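You operate a simulated robot arm through the tools that you are given. There is no shell and no other tool.

You are at the controls of a simulated robot arm. One attempt, no reset.

TASK
Fill the green mat by the two cards, sand first.
Fine: a trip across and back lays 5 mm; brush each kind in with the red brush and put it back. Set down upright: red brush.

The check looks at the end state, three seconds after you hand in, the way a careful person would. Anything else that was tipped, shoved, dropped, spilled or broken makes it a failure.

THE ROBOT
A 7-joint arm with a two-finger parallel gripper, fixed in place. Base frame: the origin is on the floor under the middle of its stand, x ahead of it, y to its left, z up. Readings come in cm, degrees, newtons and seconds.
It reaches about 111.2 cm from its shoulder. Its first joint turns from -166.0 to 166.0 degrees. Payload 3.43 kg.
The tool frame sits at the grasp point between the pads (the TCP): z along the fingers, y along the line on which they close. The tips reach 3.4 cm beyond it. Largest opening 12.8 cm; finger width 2.4, thickness 1.2; the body of the gripper, 4.8 by 13 cm, starts 9.6 cm behind the TCP.
Orientation is that of the tool frame in the base frame, as [roll, pitch, yaw] about the fixed x, y, z axes, in that order (R = Rz(yaw) Ry(pitch) Rx(roll)). With the fingers straight down and closing along the base's y, the tool's x points along the base's -x, its y along +y and its z along -z.

THE INTERFACE
- The arm moves only by the tool send_rows. Its argument "moves" is a list of rows, each a list of 3 entries, a list of its own where there are three numbers: the turn, a rotation vector about the tool's x, y, z in units of 5 degrees (1.0 is 5 degrees), then the shift along the tool's x, y, z in units of 25 mm (1.0 is 25 mm), then the gripper command, from -1 (fully open) to 1 (shut), values between in proportion. In form: [[[wx, wy, wz], [tx, ty, tz], jaw], ...]. A call has 1 to 20 rows; each row shifts and turns the commanded pose from where the row before left it, along the tool's axes as they then stand. A call with a number of a shift or a turn outside -1 to 1 is refused whole. Rows are played at 5 a second. More than 5 cm and 8.6 degrees between two rows, or a gripper value outside its range, and nothing of the call is played. A pose out of reach is approached as far as the arm can. The call stops where the force on the tool passes 60 N (or 10 N more than at its start, if that is more) or the arm is blocked; 0.2 s more then pass. The fingers move at their own pace (about 15.3 cm/s each) and stop on an object; they squeeze with about 30 N. The grip force told is the motor's: it shows also when the fingers shut on nothing. Time passes only in rows, and 0.2 s behind the last, so rows that do not move let the fingers close. It gives the time, the measured TCP pose, the force on the tool (base axes), the opening and the grip force at its end, in the units of the frame above (readings bear some noise), with the torque about the TCP (base axes, N m) and any sound that the robot's microphone picked up, and new pictures: "pictures" is both (left out), scene, wrist or none.
- Cameras (640 x 400 px; columns grow to the right, rows downward): "scene" is fixed at [40.15, -49.98, 144.32]; the picture's right is [0.96, -0.29, 0.00], its down [-0.17, -0.56, -0.81] and it looks along [0.24, 0.78, -0.58] (base axes); focal length 347 px, centre (320, 200). "wrist" rides on the gripper at [7.6, -1.1, -16] in the tool frame; the picture's right is [0.15, 0.99, 0.00], its down [-0.88, 0.13, -0.46] and it looks along [-0.45, 0.07, 0.89] (tool axes); focal length 234 px, centre (320, 200). There is no depth. A picture from a camera that has moved, and an enlarged one, comes with that camera's place and axes in the base frame and with its lens.
- zoom(camera, box): a new picture of the part [left, top, right, bottom] of that camera's present view, enlarged. The clock stands still meanwhile.
- job_done(): hands the job in; it is judged then, once.

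Places have to be worked out from the pictures, the camera data and where the tool is seen. Open the gripper and draw the arm clear of the work before you hand the job in, unless the task says otherwise.

The tools are called after "Request:" by a JSON object that holds its "op" and its "data". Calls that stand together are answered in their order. send_rows: Moves the arm, as the interface text tells. Its arguments: {"type":"object","properties":{"moves":{"type":"array","items":{"type":"array"}},"pictures":{"type":"string","enum":["both","scene","wrist","none"]}},"required":["moves"]} The other tools are called the same way: zoom (camera, box) takes an enlarged picture of a part of a camera's view; job_done () hands the job in.

At the start:

```text
clock: 0.0
ee_pos: [59.78, 12.18, 115.03]
orientation: [-180.0, -0.1, -180.0]
wrist_force: [0.4, 0.0, 0.1]
ft_torque: [0.03, -0.01, 0.0]
finger_gap: 12.83
grip_force: 0.0
```

scene: 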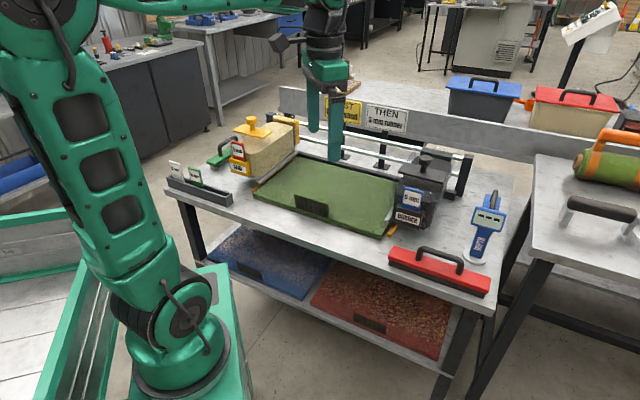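
wrist: 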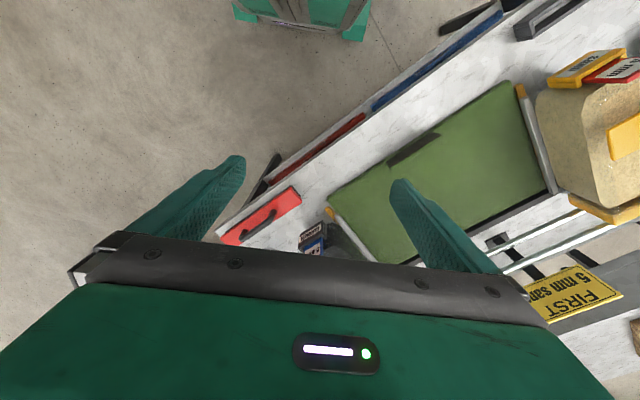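

I see a table with a green mat in a frame, a sand hopper on the left, a dark rubber(?) hopper on the right, red brush at front right, and two cards behind. I'll zoom in to read everything before moving.

Request:
{"op": "zoom", "data": {"camera": "scene", "box": [300, 80, 420, 155]}}

Request:
{"op": "zoom", "data": {"camera": "scene", "box": [160, 100, 320, 200]}}

Request:
{"op": "zoom", "data": {"camera": "scene", "box": [360, 140, 520, 240]}}

Request:
{"op": "zoom", "data": {"camera": "scene", "box": [360, 200, 520, 300]}}

Request:
{"op": "zoom", "data": {"camera": "scene", "box": [230, 140, 410, 250]}}

Request:
{"op": "zoom", "data": {"camera": "wrist", "box": [400, 0, 640, 150]}}

```text
5.33 times, centred on (360, 118) of scene
camera zoom: at [40.15, -49.98, 144.32], right [0.96, -0.29, 0.0], down [-0.17, -0.56, -0.81], along [0.24, 0.78, -0.58], focal length 1852 px, centre (107, 640)
```

zoom: 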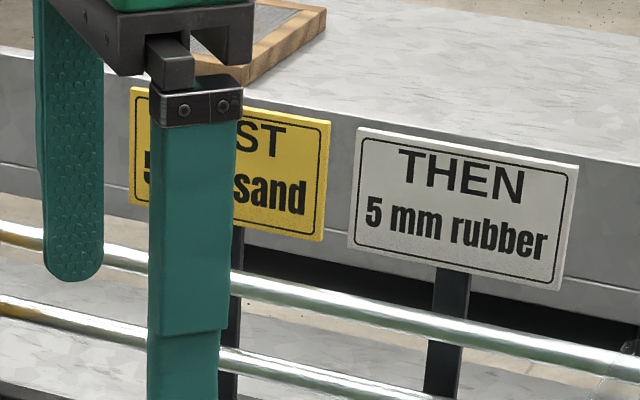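

```text
4.00 times, centred on (240, 150) of scene
camera zoom: at [40.15, -49.98, 144.32], right [0.96, -0.29, 0.0], down [-0.17, -0.56, -0.81], along [0.24, 0.78, -0.58], focal length 1389 px, centre (640, 400)
```

zoom: 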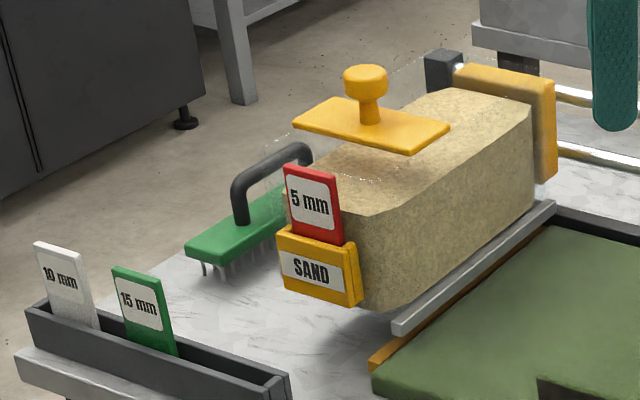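

```text
4.00 times, centred on (440, 190) of scene
camera zoom: at [40.15, -49.98, 144.32], right [0.96, -0.29, 0.0], down [-0.17, -0.56, -0.81], along [0.24, 0.78, -0.58], focal length 1389 px, centre (-160, 240)
```

zoom: 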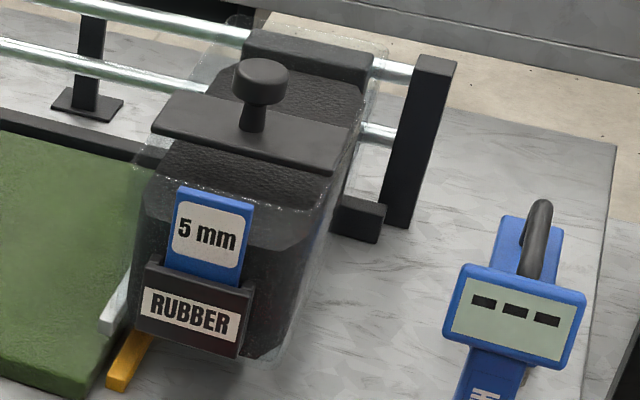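

```text
4.00 times, centred on (440, 250) of scene
camera zoom: at [40.15, -49.98, 144.32], right [0.96, -0.29, 0.0], down [-0.17, -0.56, -0.81], along [0.24, 0.78, -0.58], focal length 1389 px, centre (-160, 0)
```

zoom: 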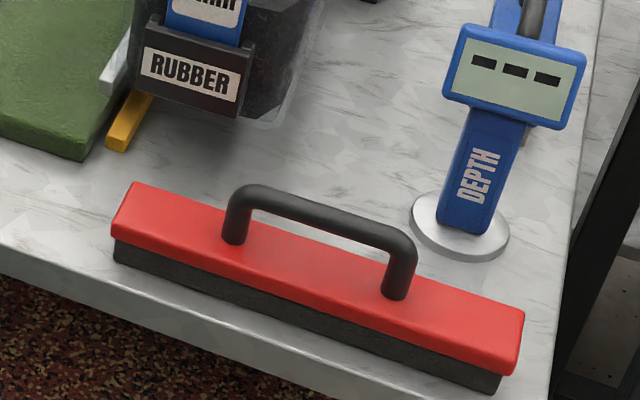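

```text
3.56 times, centred on (320, 195) of scene
camera zoom: at [40.15, -49.98, 144.32], right [0.96, -0.29, 0.0], down [-0.17, -0.56, -0.81], along [0.24, 0.78, -0.58], focal length 1234 px, centre (320, 218)
```

zoom: 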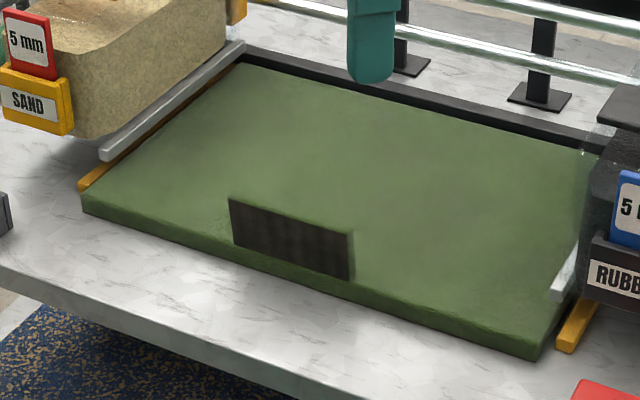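

```text
2.67 times, centred on (520, 75) of wrist
camera zoom: at [52.13, 11.09, 130.96], right [-0.15, 0.99, 0.0], down [0.88, 0.13, 0.45], along [0.45, 0.07, -0.89], focal length 624 px, centre (-213, 533)
```

zoom: 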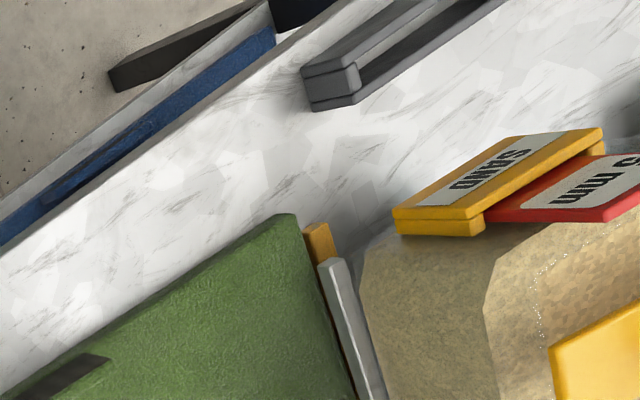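

The cards appear to read "FIRST 5 mm sand / THEN 5 mm rubber", and both hoppers already carry 5 mm plates, though a finger hides part of the yellow card. The mat and table lie at about -45° in the base frame, so I'll yaw the tool to line its closing axis up with the hopper travel and look again.

Request:
{"op": "send_rows", "data": {"moves": [[[0, 0, -1], [0, 0, -0.4], -1], [[0, 0, -1], [0, 0, -0.4], -1], [[0, 0, -1], [0, 0, -0.4], -1], [[0, 0, -1], [0, 0, -0.4], -1], [[0, 0, -1], [0, 0, -0.4], -1], [[0, 0, -1], [0, 0, 0], -1], [[0, 0, -1], [0, 0, 0], -1], [[0, 0, -1], [0, 0, 0], -1], [[0, 0, -1], [0, 0, 0], -1], [[0, 0, 0], [0, 0, 0], -1]]}}

```text
clock: 2.2
ee_pos: [58.24, 12.22, 120.93]
orientation: [-179.5, 0.6, -134.9]
wrist_force: [0.0, -0.4, 0.3]
ft_torque: [-0.01, -0.01, 0.01]
finger_gap: 12.81
grip_force: 0.1
camera wrist: at [53.45, 6.06, 136.63], right [-0.8, 0.6, -0.01], down [0.52, 0.72, 0.46], along [0.28, 0.37, -0.89], focal length 234 px, centre (320, 200)
```

scene: 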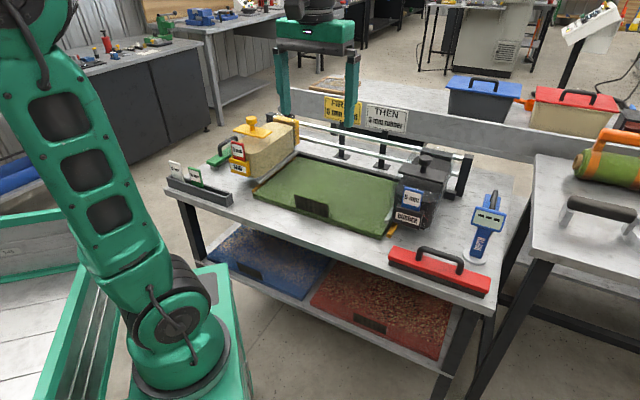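
wrist: 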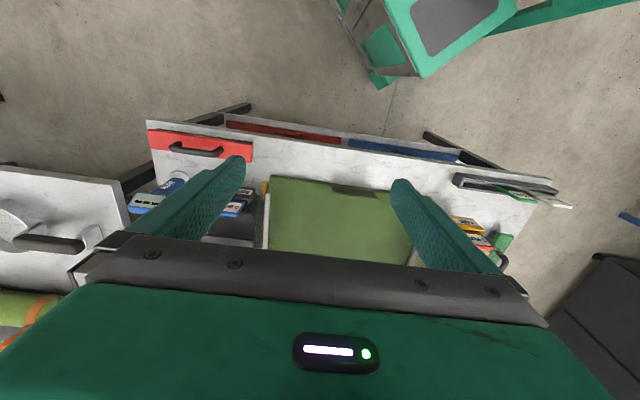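

The tool is now nearly square with the table. I'll check that the pose has settled and zoom in on the cards and mat.

Request:
{"op": "send_rows", "data": {"moves": [[[0, 0, 0], [0, 0, 0], -1], [[0, 0, 0], [0, 0, 0], -1]], "pictures": "none"}}

Request:
{"op": "zoom", "data": {"camera": "scene", "box": [300, 80, 420, 155]}}

Request:
{"op": "zoom", "data": {"camera": "wrist", "box": [140, 100, 380, 250]}}

Request:
{"op": "zoom", "data": {"camera": "wrist", "box": [340, 130, 580, 280]}}

```text
clock: 2.8
ee_pos: [58.31, 12.39, 120.83]
orientation: [-179.5, 0.5, -135.1]
wrist_force: [0.2, 0.6, -0.7]
ft_torque: [-0.02, 0.03, -0.04]
finger_gap: 12.81
grip_force: 0.2
```

```text
5.33 times, centred on (360, 118) of scene
camera zoom: at [40.15, -49.98, 144.32], right [0.96, -0.29, 0.0], down [-0.17, -0.56, -0.81], along [0.24, 0.78, -0.58], focal length 1852 px, centre (107, 640)
```

zoom: 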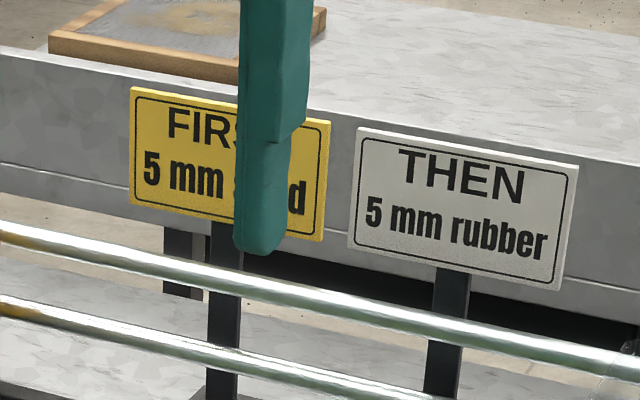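

```text
2.67 times, centred on (260, 175) of wrist
camera zoom: at [53.44, 6.06, 136.63], right [-0.8, 0.6, -0.01], down [0.53, 0.71, 0.46], along [0.28, 0.37, -0.89], focal length 624 px, centre (480, 267)
```

zoom: 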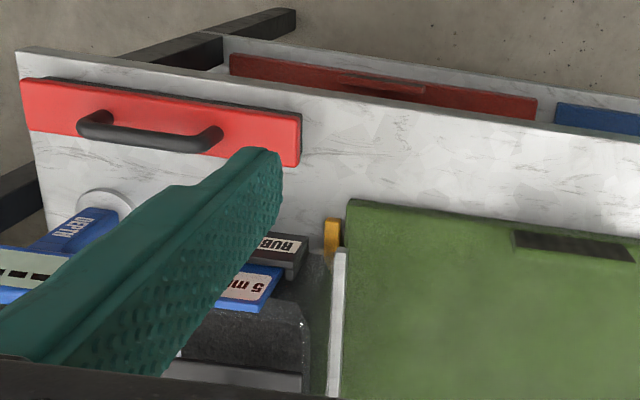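

```text
2.67 times, centred on (460, 205) of wrist
camera zoom: at [53.44, 6.06, 136.63], right [-0.8, 0.6, -0.01], down [0.53, 0.71, 0.46], along [0.28, 0.37, -0.89], focal length 624 px, centre (-53, 187)
```

zoom: 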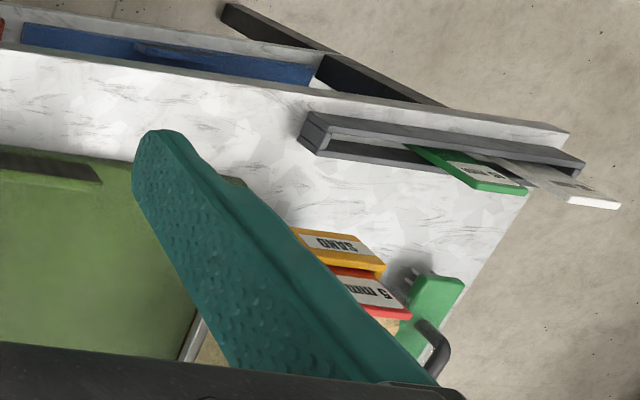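

Both cards confirm 5 mm sand and then 5 mm rubber, and both hoppers carry 5 mm plates, so no plate swap is needed. I'll move over toward the sand hopper's yellow knob, estimated at about (51, 62, 98), and stay high.

Request:
{"op": "send_rows", "data": {"moves": [[[0, 0, 0], [-0.65, 0.95, 0], -1], [[0, 0, 0], [-0.65, 0.95, 0], -1], [[0, 0, 0], [-0.65, 0.95, 0], -1], [[0, 0, 0], [-0.65, 0.95, 0], -1], [[0, 0, 0], [-0.65, 0.95, 0], -1], [[0, 0, 0], [-0.65, 0.95, 0], -1], [[0, 0, 0], [-0.65, 0.95, 0], -1], [[0, 0, 0], [-0.65, 0.95, 0], -1], [[0, 0, 0], [-0.65, 0.95, 0], -1], [[0, 0, 0], [-0.65, 0.95, 0], -1], [[0, 0, 0], [-0.65, 0.95, 0], -1], [[0, 0, 0], [-0.65, 0.95, 0], -1], [[0, 0, 0], [-0.65, 0.95, 0], -1], [[0, 0, 0], [-0.65, 0.95, 0], -1], [[0, 0, 0], [0, 0, 0], -1], [[0, 0, 0], [0, 0, 0], -1]]}}

```text
clock: 6.2
ee_pos: [50.74, 51.89, 120.78]
orientation: [-179.5, 0.6, -135.0]
wrist_force: [0.1, -0.4, 0.4]
ft_torque: [0.0, -0.02, 0.02]
finger_gap: 12.79
grip_force: 0.0
camera wrist: at [45.84, 45.65, 136.57], right [-0.8, 0.6, -0.01], down [0.53, 0.71, 0.46], along [0.28, 0.37, -0.89], focal length 234 px, centre (320, 200)
```

scene: 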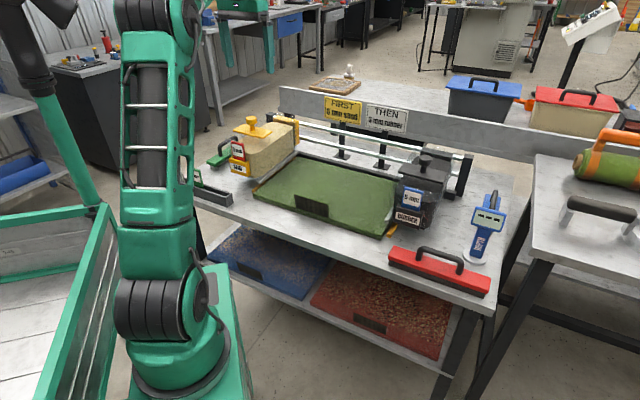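
wrist: 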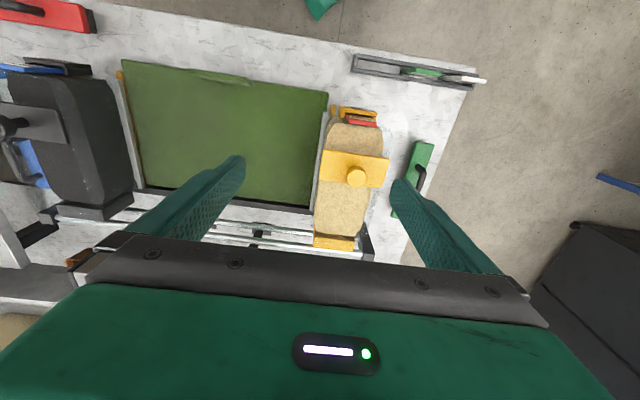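

I now have a clear top view of the whole bench. I'll zoom in on the hopper, the rails and the knob to fix the geometry.

Request:
{"op": "zoom", "data": {"camera": "wrist", "box": [280, 60, 480, 260]}}

Request:
{"op": "zoom", "data": {"camera": "wrist", "box": [0, 0, 240, 150]}}

Request:
{"op": "zoom", "data": {"camera": "wrist", "box": [100, 50, 360, 220]}}

Request:
{"op": "zoom", "data": {"camera": "scene", "box": [200, 90, 360, 190]}}

Request:
{"op": "zoom", "data": {"camera": "scene", "box": [360, 120, 520, 220]}}

```text
2.00 times, centred on (380, 160) of wrist
camera zoom: at [45.84, 45.65, 136.57], right [-0.8, 0.6, -0.01], down [0.53, 0.71, 0.46], along [0.28, 0.37, -0.89], focal length 468 px, centre (200, 280)
```

zoom: 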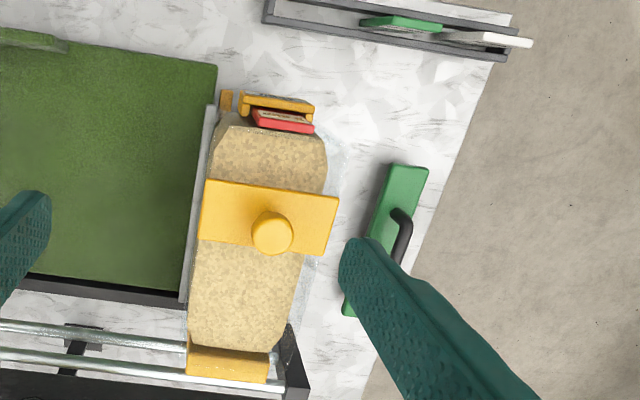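

```text
2.67 times, centred on (120, 75) of wrist
camera zoom: at [45.84, 45.65, 136.57], right [-0.8, 0.6, -0.01], down [0.53, 0.71, 0.46], along [0.28, 0.37, -0.89], focal length 624 px, centre (853, 533)
```

zoom: 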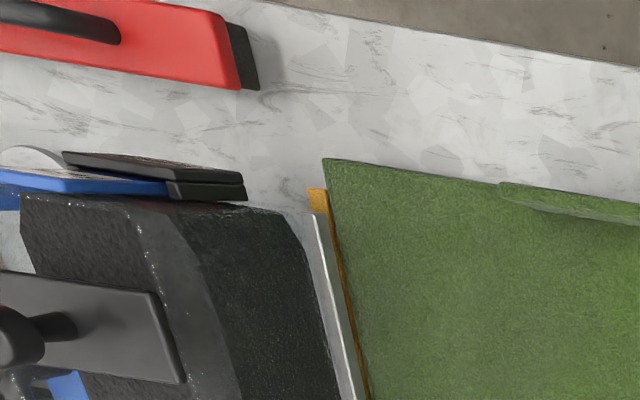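

```text
2.35 times, centred on (230, 135) of wrist
camera zoom: at [45.84, 45.65, 136.57], right [-0.8, 0.6, -0.01], down [0.53, 0.71, 0.46], along [0.28, 0.37, -0.89], focal length 551 px, centre (532, 353)
```

zoom: 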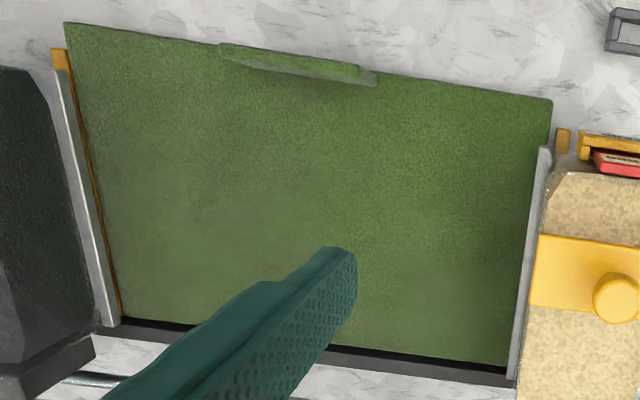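

```text
4.00 times, centred on (280, 140) of scene
camera zoom: at [40.15, -49.98, 144.32], right [0.96, -0.29, 0.0], down [-0.17, -0.56, -0.81], along [0.24, 0.78, -0.58], focal length 1389 px, centre (480, 440)
```

zoom: 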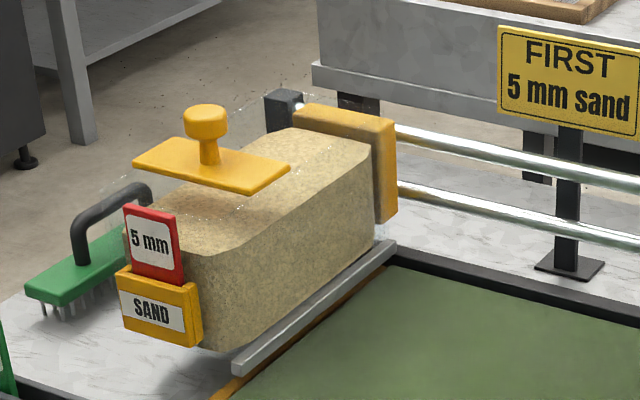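

```text
4.00 times, centred on (440, 170) of scene
camera zoom: at [40.15, -49.98, 144.32], right [0.96, -0.29, 0.0], down [-0.17, -0.56, -0.81], along [0.24, 0.78, -0.58], focal length 1389 px, centre (-160, 320)
```

zoom: 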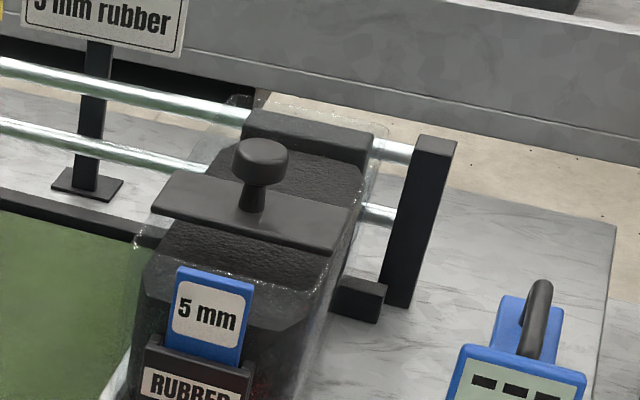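

From both cameras I place the sand knob top at about (50.1, 60.9, 99.9), the mat top at z of about 78, and the travel direction at about -44.7°. The hopper only needs to go one mat length, about 45 cm, before it meets the rubber hopper. I'll move above the knob with the jaw partly closed.

Request:
{"op": "send_rows", "data": {"moves": [[[0, 0, 0], [-0.394, 0.455, 0.6], -0.25], [[0, 0, 0], [-0.394, 0.455, 0.6], -0.25], [[0, 0, 0], [-0.394, 0.455, 0.6], -0.25], [[0, 0, 0], [-0.394, 0.455, 0.6], -0.25], [[0, 0, 0], [-0.394, 0.455, 0.6], -0.25], [[0, 0, 0], [-0.394, 0.455, 0.6], -0.25], [[0, 0, 0], [0, 0, 0.6], -0.25], [[0, 0, 0], [0, 0, 0.6], -0.25], [[0, 0, 0], [0, 0, 0], -0.25]]}}

```text
clock: 8.2
ee_pos: [50.32, 60.94, 108.73]
orientation: [-179.5, 0.5, -135.0]
wrist_force: [0.1, -0.4, -0.9]
ft_torque: [-0.01, 0.01, -0.03]
finger_gap: 7.98
grip_force: 0.0
camera wrist: at [45.39, 54.64, 124.63], right [-0.8, 0.6, -0.01], down [0.53, 0.71, 0.46], along [0.28, 0.37, -0.89], focal length 234 px, centre (320, 200)
```

scene: 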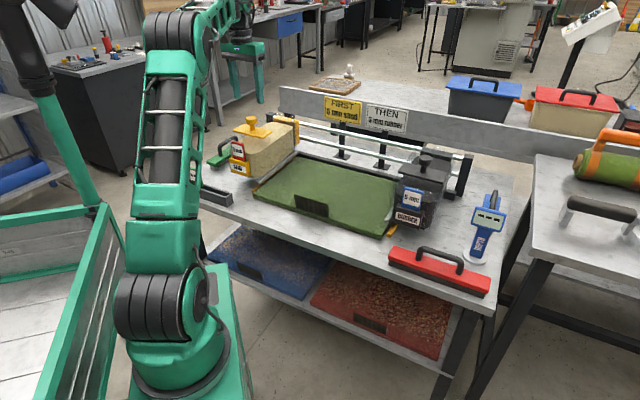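
wrist: 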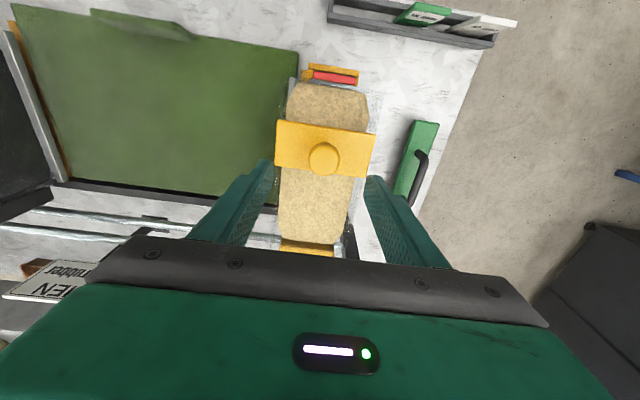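

The knob shows at (323,157) in the wrist view. That matches the point about 9 cm below the TCP, so alignment is within 4 mm. I'll descend to a TCP height of about 99 so the pads straddle the knob cap, staying clear of the lid plate.

Request:
{"op": "send_rows", "data": {"moves": [[[0, 0, 0], [0, 0.06, 0.65], -0.25], [[0, 0, 0], [0, 0.06, 0.65], -0.25], [[0, 0, 0], [0, 0, 0.65], -0.25], [[0, 0, 0], [0, 0, 0.65], -0.25], [[0, 0, 0], [0, 0, 0.65], -0.25], [[0, 0, 0], [0, 0, 0.5], -0.25], [[0, 0, 0], [0, 0, 0], -0.25]]}}

Request:
{"op": "zoom", "data": {"camera": "scene", "box": [200, 70, 320, 145]}}

Request:
{"op": "zoom", "data": {"camera": "wrist", "box": [220, 60, 420, 260]}}

```text
clock: 9.8
ee_pos: [49.9, 60.98, 99.59]
orientation: [-179.6, 0.5, -135.0]
wrist_force: [-0.3, -0.9, -0.1]
ft_torque: [0.01, -0.01, 0.01]
finger_gap: 7.99
grip_force: 0.0
camera wrist: at [45.19, 54.81, 115.27], right [-0.8, 0.6, -0.01], down [0.53, 0.71, 0.46], along [0.28, 0.37, -0.89], focal length 234 px, centre (320, 200)
```

scene: 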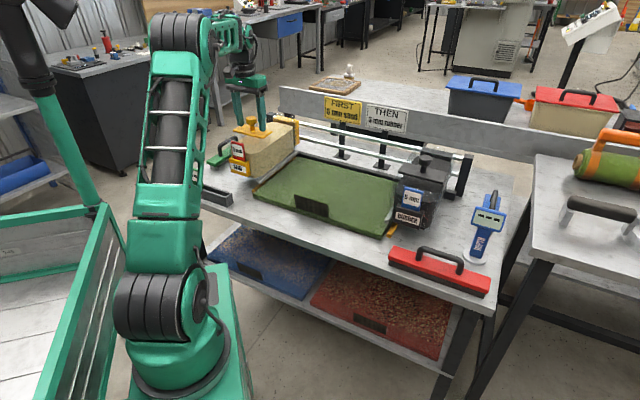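
wrist: 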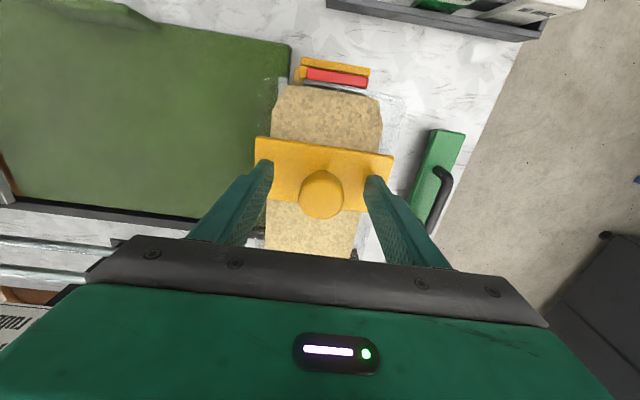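

```text
5.33 times, centred on (260, 108) of scene
camera zoom: at [40.15, -49.98, 144.32], right [0.96, -0.29, 0.0], down [-0.17, -0.56, -0.81], along [0.24, 0.78, -0.58], focal length 1852 px, centre (640, 693)
```

zoom: 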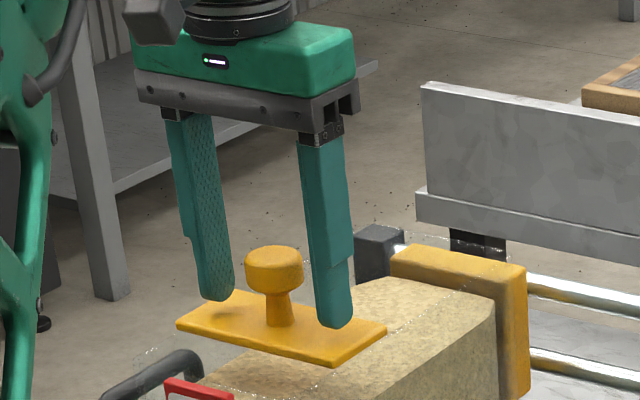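

```text
2.00 times, centred on (320, 160) of wrist
camera zoom: at [45.19, 54.81, 115.27], right [-0.8, 0.6, -0.01], down [0.53, 0.71, 0.46], along [0.28, 0.37, -0.89], focal length 468 px, centre (320, 280)
```

zoom: 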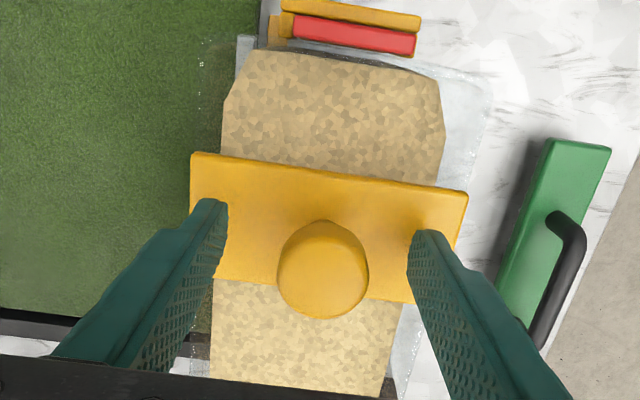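

The fingers straddle the knob cap and are centred, with the tips just below the cap. I'll lower 4 mm and close.

Request:
{"op": "send_rows", "data": {"moves": [[[0, 0, 0], [0, 0, 0.16], -0.25], [[0, 0, 0], [0, 0, 0], 1], [[0, 0, 0], [0, 0, 0], 1], [[0, 0, 0], [0, 0, 0], 1], [[0, 0, 0], [0, 0, 0], 1]]}}

Request:
{"op": "zoom", "data": {"camera": "scene", "box": [200, 70, 320, 145]}}

```text
clock: 11.0
ee_pos: [50.18, 60.94, 99.04]
orientation: [-179.5, 0.5, -135.0]
wrist_force: [-0.4, 3.2, -2.1]
ft_torque: [1.39, 1.14, 0.02]
finger_gap: 3.37
grip_force: 44.5
camera wrist: at [45.21, 54.83, 114.88], right [-0.8, 0.6, -0.01], down [0.53, 0.71, 0.46], along [0.28, 0.37, -0.89], focal length 234 px, centre (320, 200)
```

scene: 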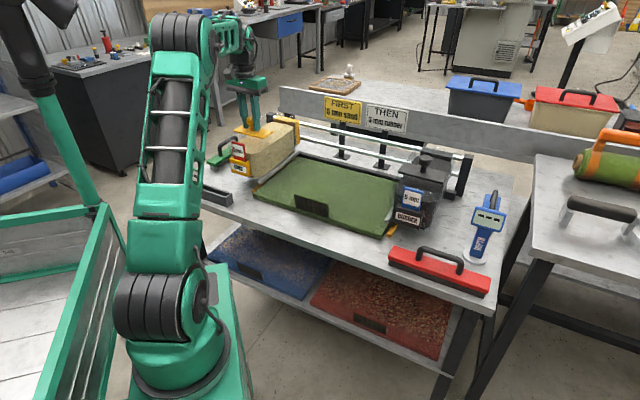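
wrist: 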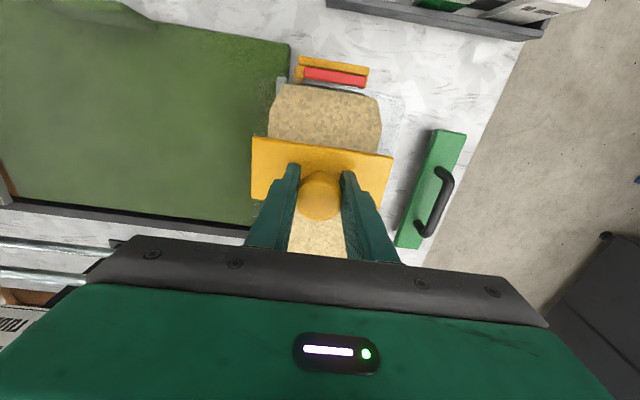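

```text
5.33 times, centred on (260, 108) of scene
camera zoom: at [40.15, -49.98, 144.32], right [0.96, -0.29, 0.0], down [-0.17, -0.56, -0.81], along [0.24, 0.78, -0.58], focal length 1852 px, centre (640, 693)
```

zoom: 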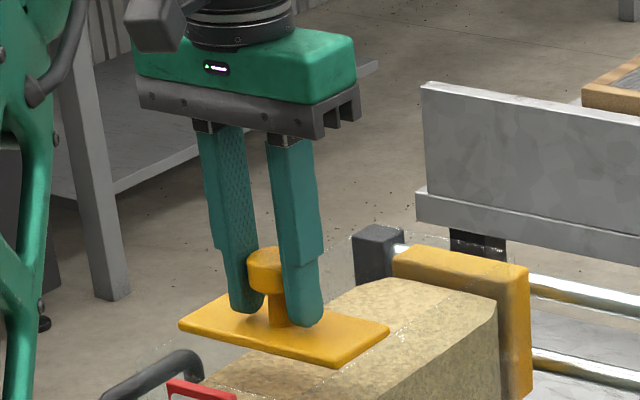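

I have the knob, with a gap of 3.37 cm and a low side force. I'll make a small test push of about 2.5 cm across and check how the hopper moves and what force it takes.

Request:
{"op": "send_rows", "data": {"moves": [[[0, 0, 0], [0, -0.2, 0], 1], [[0, 0, 0], [0, -0.3, 0], 1], [[0, 0, 0], [0, -0.3, 0], 1], [[0, 0, 0], [0, -0.2, 0], 1]]}}

Request:
{"op": "zoom", "data": {"camera": "scene", "box": [200, 90, 360, 190]}}

```text
clock: 12.0
ee_pos: [51.82, 59.37, 98.98]
orientation: [-179.5, 0.6, -135.0]
wrist_force: [-0.1, 1.3, 3.3]
ft_torque: [0.98, 1.53, 0.21]
finger_gap: 3.36
grip_force: 45.2
camera wrist: at [47.04, 53.0, 114.88], right [-0.8, 0.6, -0.01], down [0.53, 0.71, 0.46], along [0.28, 0.37, -0.89], focal length 234 px, centre (320, 200)
```

scene: 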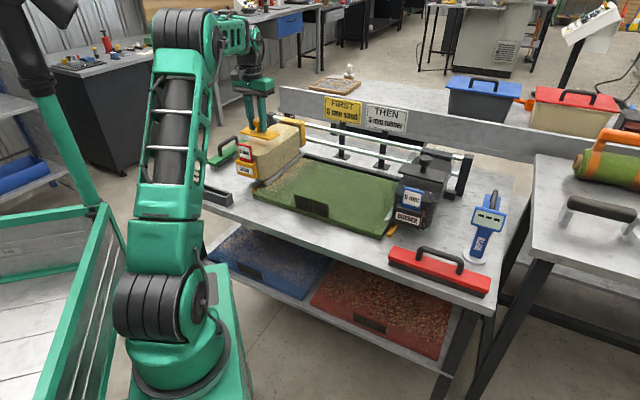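
wrist: 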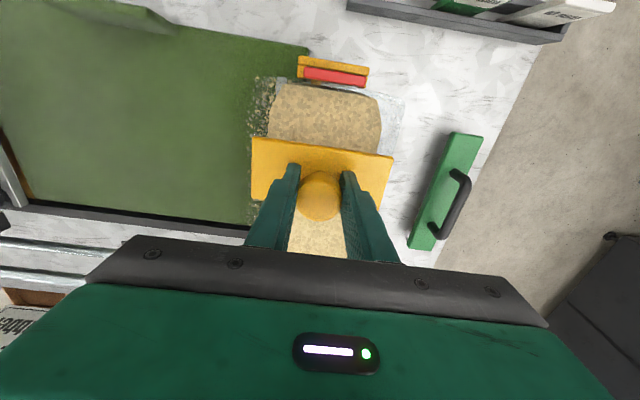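

```text
4.00 times, centred on (280, 140) of scene
camera zoom: at [40.15, -49.98, 144.32], right [0.96, -0.29, 0.0], down [-0.17, -0.56, -0.81], along [0.24, 0.78, -0.58], focal length 1389 px, centre (480, 440)
```

zoom: 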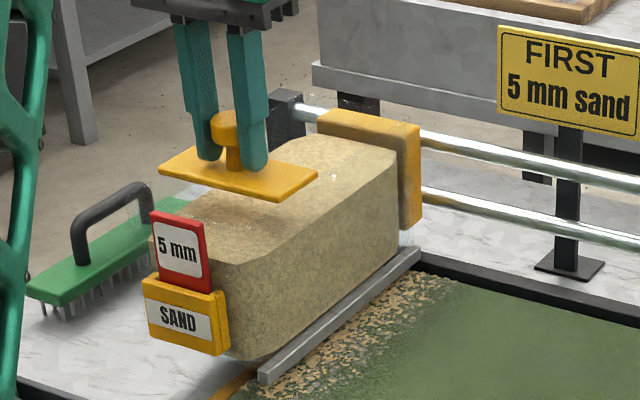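

The hopper slides freely with little force and lays sand as it goes. I'll carry on across at an even pace for another 25 cm.

Request:
{"op": "send_rows", "data": {"moves": [[[0, 0, 0], [0, -0.5, 0], 1], [[0, 0, 0], [0, -0.5, 0], 1], [[0, 0, 0], [0, -0.5, 0], 1], [[0, 0, 0], [0, -0.5, 0], 1], [[0, 0, 0], [0, -0.5, 0], 1], [[0, 0, 0], [0, -0.5, 0], 1], [[0, 0, 0], [0, -0.5, 0], 1], [[0, 0, 0], [0, -0.5, 0], 1], [[0, 0, 0], [0, -0.5, 0], 1], [[0, 0, 0], [0, -0.5, 0], 1], [[0, 0, 0], [0, -0.5, 0], 1], [[0, 0, 0], [0, -0.5, 0], 1], [[0, 0, 0], [0, -0.5, 0], 1], [[0, 0, 0], [0, -0.5, 0], 1], [[0, 0, 0], [0, -0.5, 0], 1], [[0, 0, 0], [0, -0.5, 0], 1], [[0, 0, 0], [0, -0.5, 0], 1], [[0, 0, 0], [0, -0.5, 0], 1], [[0, 0, 0], [0, -0.5, 0], 1], [[0, 0, 0], [0, -0.5, 0], 1]]}}

Request:
{"op": "zoom", "data": {"camera": "scene", "box": [240, 120, 432, 240]}}

Request:
{"op": "zoom", "data": {"camera": "wrist", "box": [120, 20, 440, 220]}}

```text
clock: 16.2
ee_pos: [69.68, 41.34, 99.02]
orientation: [-179.5, 0.3, -135.1]
wrist_force: [-5.8, -4.9, -30.1]
ft_torque: [1.31, 1.14, -0.05]
finger_gap: 3.38
grip_force: 45.1
camera wrist: at [64.9, 35.24, 114.92], right [-0.8, 0.6, -0.01], down [0.53, 0.71, 0.46], along [0.28, 0.36, -0.89], focal length 234 px, centre (320, 200)
```

scene: 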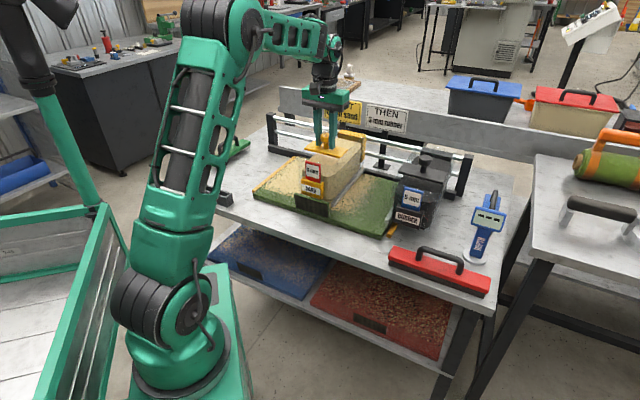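
wrist: 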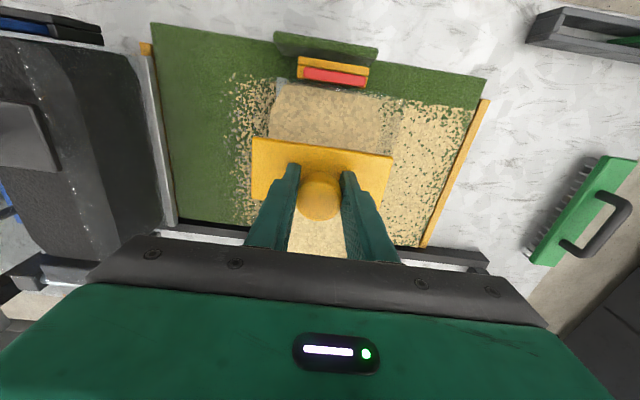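

```text
3.33 times, centred on (336, 180) of scene
camera zoom: at [40.15, -49.98, 144.32], right [0.96, -0.29, 0.0], down [-0.17, -0.56, -0.81], along [0.24, 0.78, -0.58], focal length 1157 px, centre (267, 267)
```

zoom: 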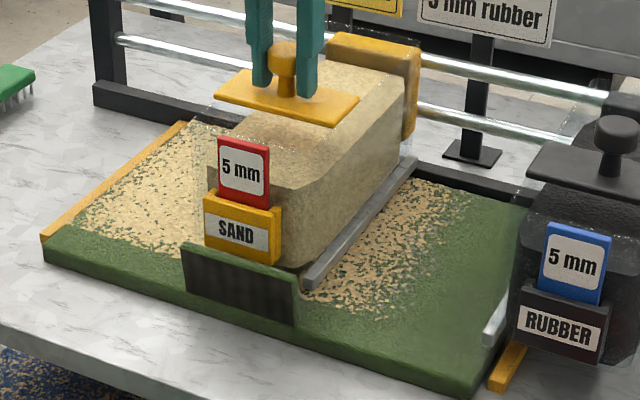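

```text
2.00 times, centred on (280, 120) of wrist
camera zoom: at [64.9, 35.24, 114.92], right [-0.8, 0.6, -0.01], down [0.53, 0.71, 0.46], along [0.28, 0.36, -0.89], focal length 468 px, centre (400, 360)
```

zoom: 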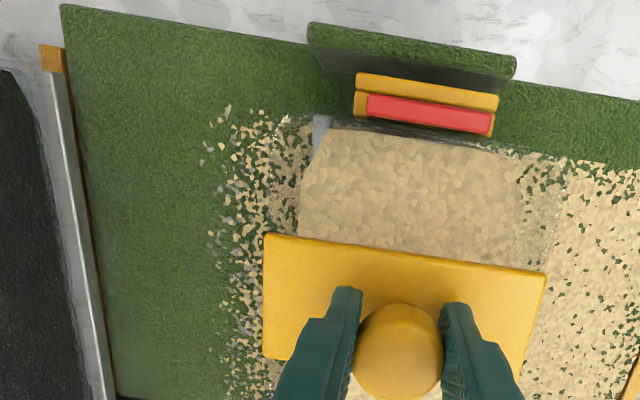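

Sand is laid evenly and the front leads the blade by about 3 cm. The tool reads about -30 N in z, which means it is pulling up slightly, so I'll ease down 2-3 mm and go 12.5 cm further.

Request:
{"op": "send_rows", "data": {"moves": [[[0, 0, 0], [0, 0, 0.05], 1], [[0, 0, 0], [0, -0.4, 0.05], 1], [[0, 0, 0], [0, -0.5, 0], 1], [[0, 0, 0], [0, -0.5, 0], 1], [[0, 0, 0], [0, -0.5, 0], 1], [[0, 0, 0], [0, -0.5, 0.02], 1], [[0, 0, 0], [0, -0.5, 0], 1], [[0, 0, 0], [0, -0.5, 0.02], 1], [[0, 0, 0], [0, -0.5, 0], 1], [[0, 0, 0], [0, -0.5, 0.02], 1], [[0, 0, 0], [0, -0.5, 0], 1], [[0, 0, 0], [0, -0.6, 0], 1]]}}

Request:
{"op": "zoom", "data": {"camera": "scene", "box": [280, 120, 472, 240]}}

Request:
{"op": "zoom", "data": {"camera": "wrist", "box": [120, 20, 440, 220]}}

```text
clock: 18.8
ee_pos: [79.33, 31.95, 99.15]
orientation: [-179.5, 0.6, -135.1]
wrist_force: [-4.4, -4.8, 15.1]
ft_torque: [1.4, 1.09, -0.12]
finger_gap: 3.4
grip_force: 45.1
camera wrist: at [74.41, 25.65, 114.89], right [-0.8, 0.6, -0.01], down [0.53, 0.71, 0.46], along [0.28, 0.37, -0.89], focal length 234 px, centre (320, 200)
```

scene: 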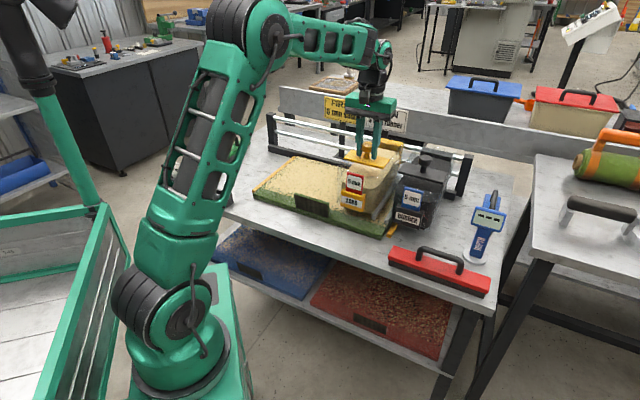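
wrist: 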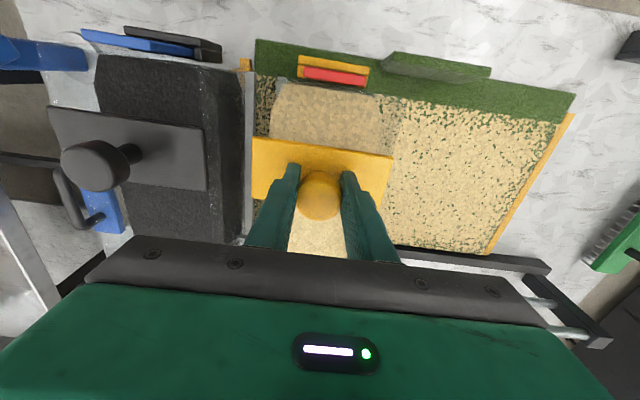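

```text
3.33 times, centred on (376, 180) of scene
camera zoom: at [40.15, -49.98, 144.32], right [0.96, -0.29, 0.0], down [-0.17, -0.56, -0.81], along [0.24, 0.78, -0.58], focal length 1157 px, centre (133, 267)
```

zoom: 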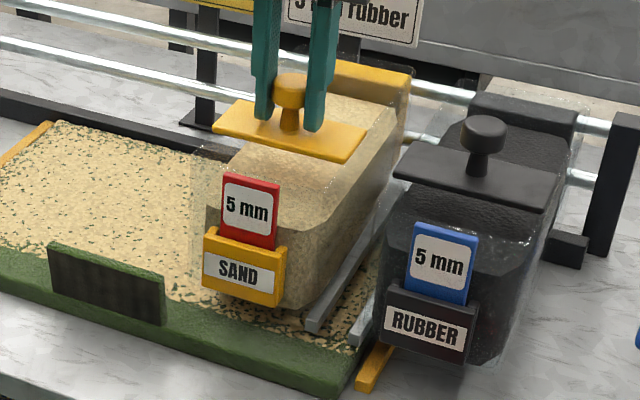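

```text
2.00 times, centred on (280, 120) of wrist
camera zoom: at [74.41, 25.65, 114.89], right [-0.8, 0.6, -0.01], down [0.53, 0.71, 0.46], along [0.28, 0.37, -0.89], focal length 468 px, centre (400, 360)
```

zoom: 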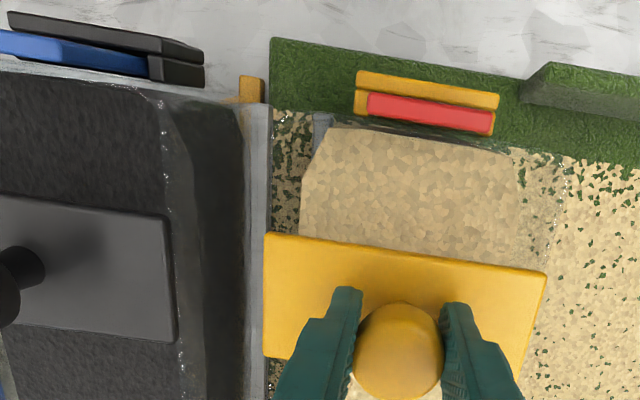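

I've travelled 41.1 cm. The blades are about 4 cm apart and sand has reached the right edge of the mat, still thin in the last strip. I'll creep another 2.5 cm and check the gap to the rubber hopper.

Request:
{"op": "send_rows", "data": {"moves": [[[0, 0, 0], [0, -0.25, -0.03], 1], [[0, 0, 0], [0, -0.25, 0], 1], [[0, 0, 0], [0, -0.25, 0], 1], [[0, 0, 0], [0, -0.25, 0], 1], [[0, 0, 0], [0, 0, 0], 1]]}}

Request:
{"op": "zoom", "data": {"camera": "scene", "box": [320, 140, 480, 240]}}

Request:
{"op": "zoom", "data": {"camera": "wrist", "box": [180, 40, 420, 190]}}

```text
clock: 20.0
ee_pos: [81.04, 30.18, 99.1]
orientation: [-179.6, 0.5, -135.1]
wrist_force: [-7.1, -4.3, 3.5]
ft_torque: [1.0, 1.59, 0.23]
finger_gap: 3.36
grip_force: 45.1
camera wrist: at [76.16, 23.95, 114.9], right [-0.8, 0.6, -0.01], down [0.53, 0.71, 0.46], along [0.28, 0.37, -0.89], focal length 234 px, centre (320, 200)
```

scene: 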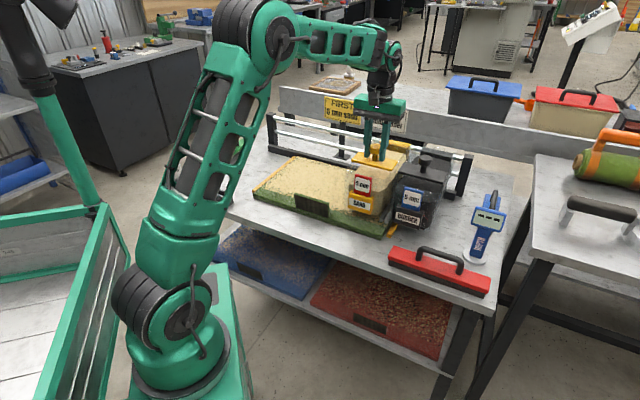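
wrist: 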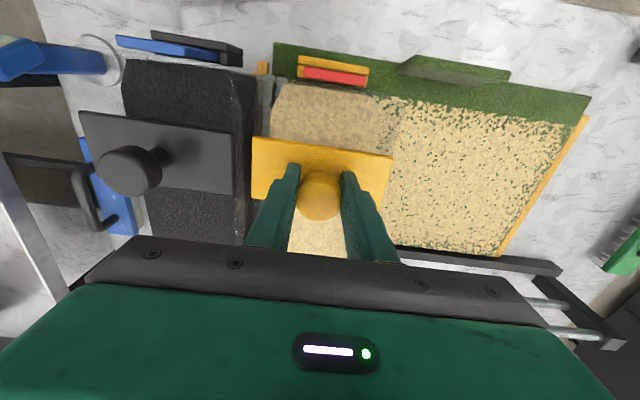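

```text
4.00 times, centred on (400, 190) of scene
camera zoom: at [40.15, -49.98, 144.32], right [0.96, -0.29, 0.0], down [-0.17, -0.56, -0.81], along [0.24, 0.78, -0.58], focal length 1389 px, centre (0, 240)
```

zoom: 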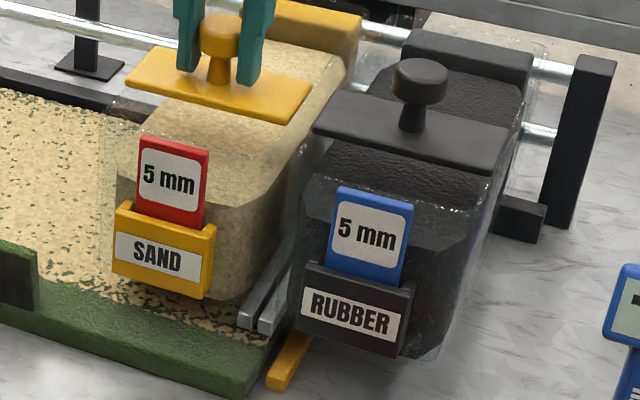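

```text
2.67 times, centred on (300, 115) of wrist
camera zoom: at [76.16, 23.95, 114.9], right [-0.8, 0.6, -0.01], down [0.53, 0.71, 0.46], along [0.28, 0.37, -0.89], focal length 624 px, centre (373, 427)
```

zoom: 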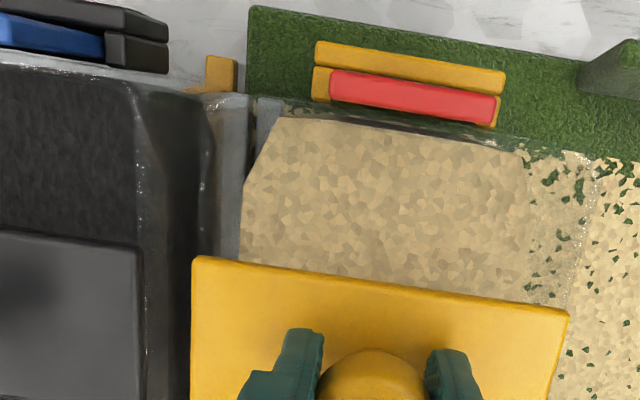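

The blades look about 1 cm apart now. I'll zoom in closely to judge the remaining gap before deciding whether to go further.

Request:
{"op": "zoom", "data": {"camera": "scene", "box": [360, 190, 424, 230]}}

Request:
{"op": "zoom", "data": {"camera": "wrist", "box": [240, 60, 320, 110]}}

Request:
{"op": "zoom", "data": {"camera": "scene", "box": [384, 150, 448, 190]}}

```text
10.00 times, centred on (392, 210) of scene
camera zoom: at [40.15, -49.98, 144.32], right [0.96, -0.29, 0.0], down [-0.17, -0.56, -0.81], along [0.24, 0.78, -0.58], focal length 3472 px, centre (-400, 100)
```

zoom: 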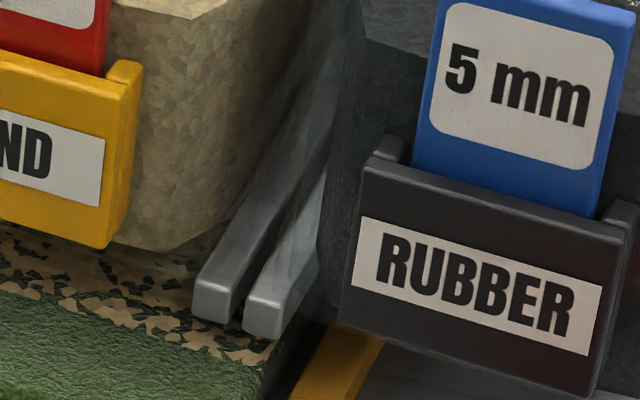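

```text
8.00 times, centred on (280, 85) of wrist
camera zoom: at [76.16, 23.95, 114.9], right [-0.8, 0.6, -0.01], down [0.53, 0.71, 0.46], along [0.28, 0.37, -0.89], focal length 1873 px, centre (640, 1120)
```

zoom: 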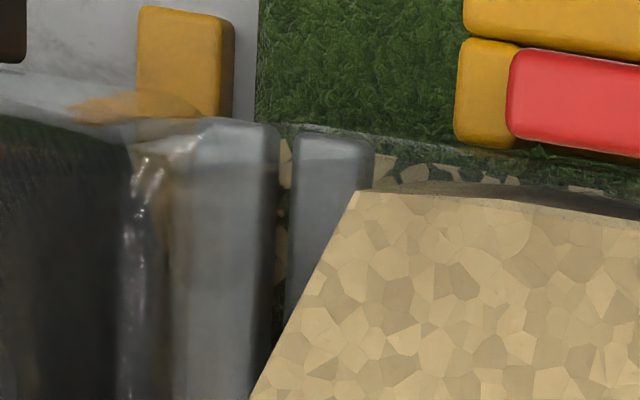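

```text
10.00 times, centred on (416, 170) of scene
camera zoom: at [40.15, -49.98, 144.32], right [0.96, -0.29, 0.0], down [-0.17, -0.56, -0.81], along [0.24, 0.78, -0.58], focal length 3472 px, centre (-640, 500)
```

zoom: 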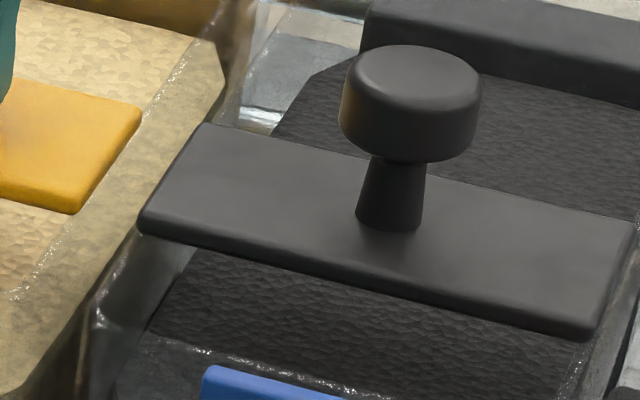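

The blades are only about 3 mm apart and the sand blade stands at the mat's right edge, so the outbound trip is complete and I won't push the rubber hopper. Now I'll bring the sand hopper back at the same pace.

Request:
{"op": "send_rows", "data": {"moves": [[[0, 0, 0], [0, 0.3, -0.002], 1], [[0, 0, 0], [0, 0.5, -0.002], 1], [[0, 0, 0], [0, 0.5, -0.002], 1], [[0, 0, 0], [0, 0.5, -0.002], 1], [[0, 0, 0], [0, 0.5, -0.002], 1], [[0, 0, 0], [0, 0.5, -0.002], 1], [[0, 0, 0], [0, 0.5, -0.002], 1], [[0, 0, 0], [0, 0.5, -0.002], 1], [[0, 0, 0], [0, 0.5, -0.002], 1], [[0, 0, 0], [0, 0.5, -0.002], 1], [[0, 0, 0], [0, 0.5, -0.002], 1], [[0, 0, 0], [0, 0.5, -0.002], 1], [[0, 0, 0], [0, 0.5, -0.002], 1], [[0, 0, 0], [0, 0.5, -0.002], 1], [[0, 0, 0], [0, 0.5, -0.002], 1], [[0, 0, 0], [0, 0.5, -0.002], 1], [[0, 0, 0], [0, 0.5, -0.002], 1], [[0, 0, 0], [0, 0.5, -0.002], 1], [[0, 0, 0], [0, 0.5, -0.002], 1], [[0, 0, 0], [0, 0.5, -0.002], 1]]}}

Request:
{"op": "zoom", "data": {"camera": "scene", "box": [240, 120, 432, 240]}}

```text
clock: 24.2
ee_pos: [63.57, 47.62, 99.06]
orientation: [-179.6, 0.4, -134.9]
wrist_force: [-14.2, -14.3, -7.7]
ft_torque: [1.32, 1.1, -0.15]
finger_gap: 3.38
grip_force: 44.9
camera wrist: at [58.84, 41.31, 114.9], right [-0.8, 0.59, -0.01], down [0.52, 0.72, 0.46], along [0.28, 0.37, -0.89], focal length 234 px, centre (320, 200)
```

scene: 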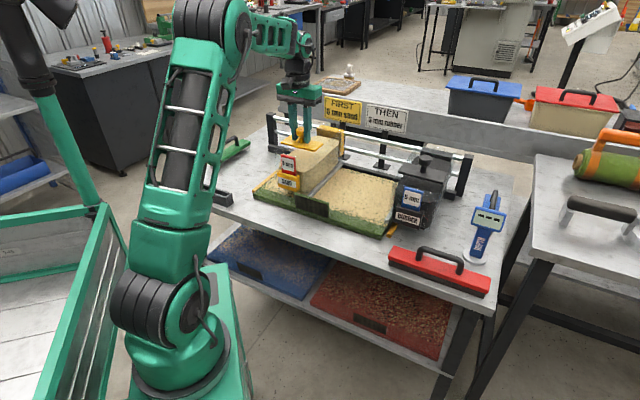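
wrist: 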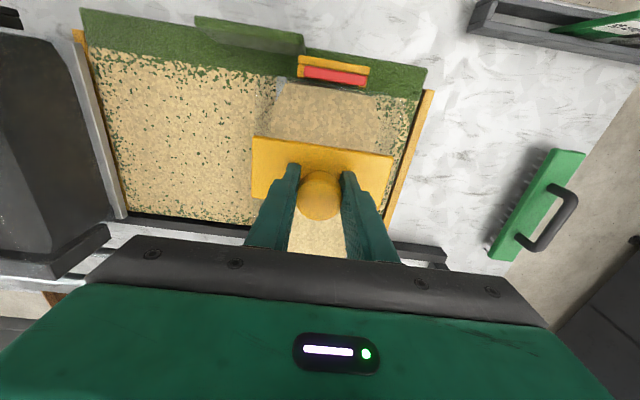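

```text
3.33 times, centred on (336, 180) of scene
camera zoom: at [40.15, -49.98, 144.32], right [0.96, -0.29, 0.0], down [-0.17, -0.56, -0.81], along [0.24, 0.78, -0.58], focal length 1157 px, centre (267, 267)
```

zoom: 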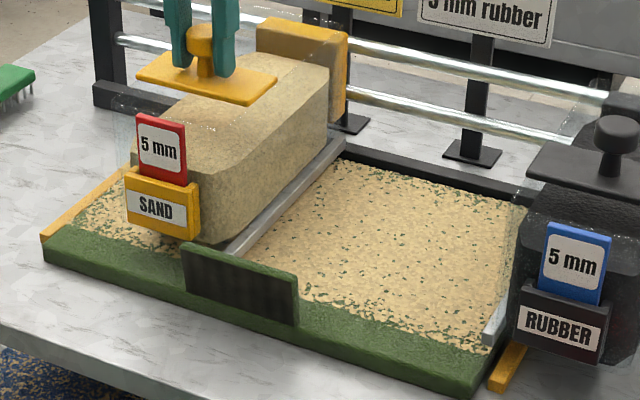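

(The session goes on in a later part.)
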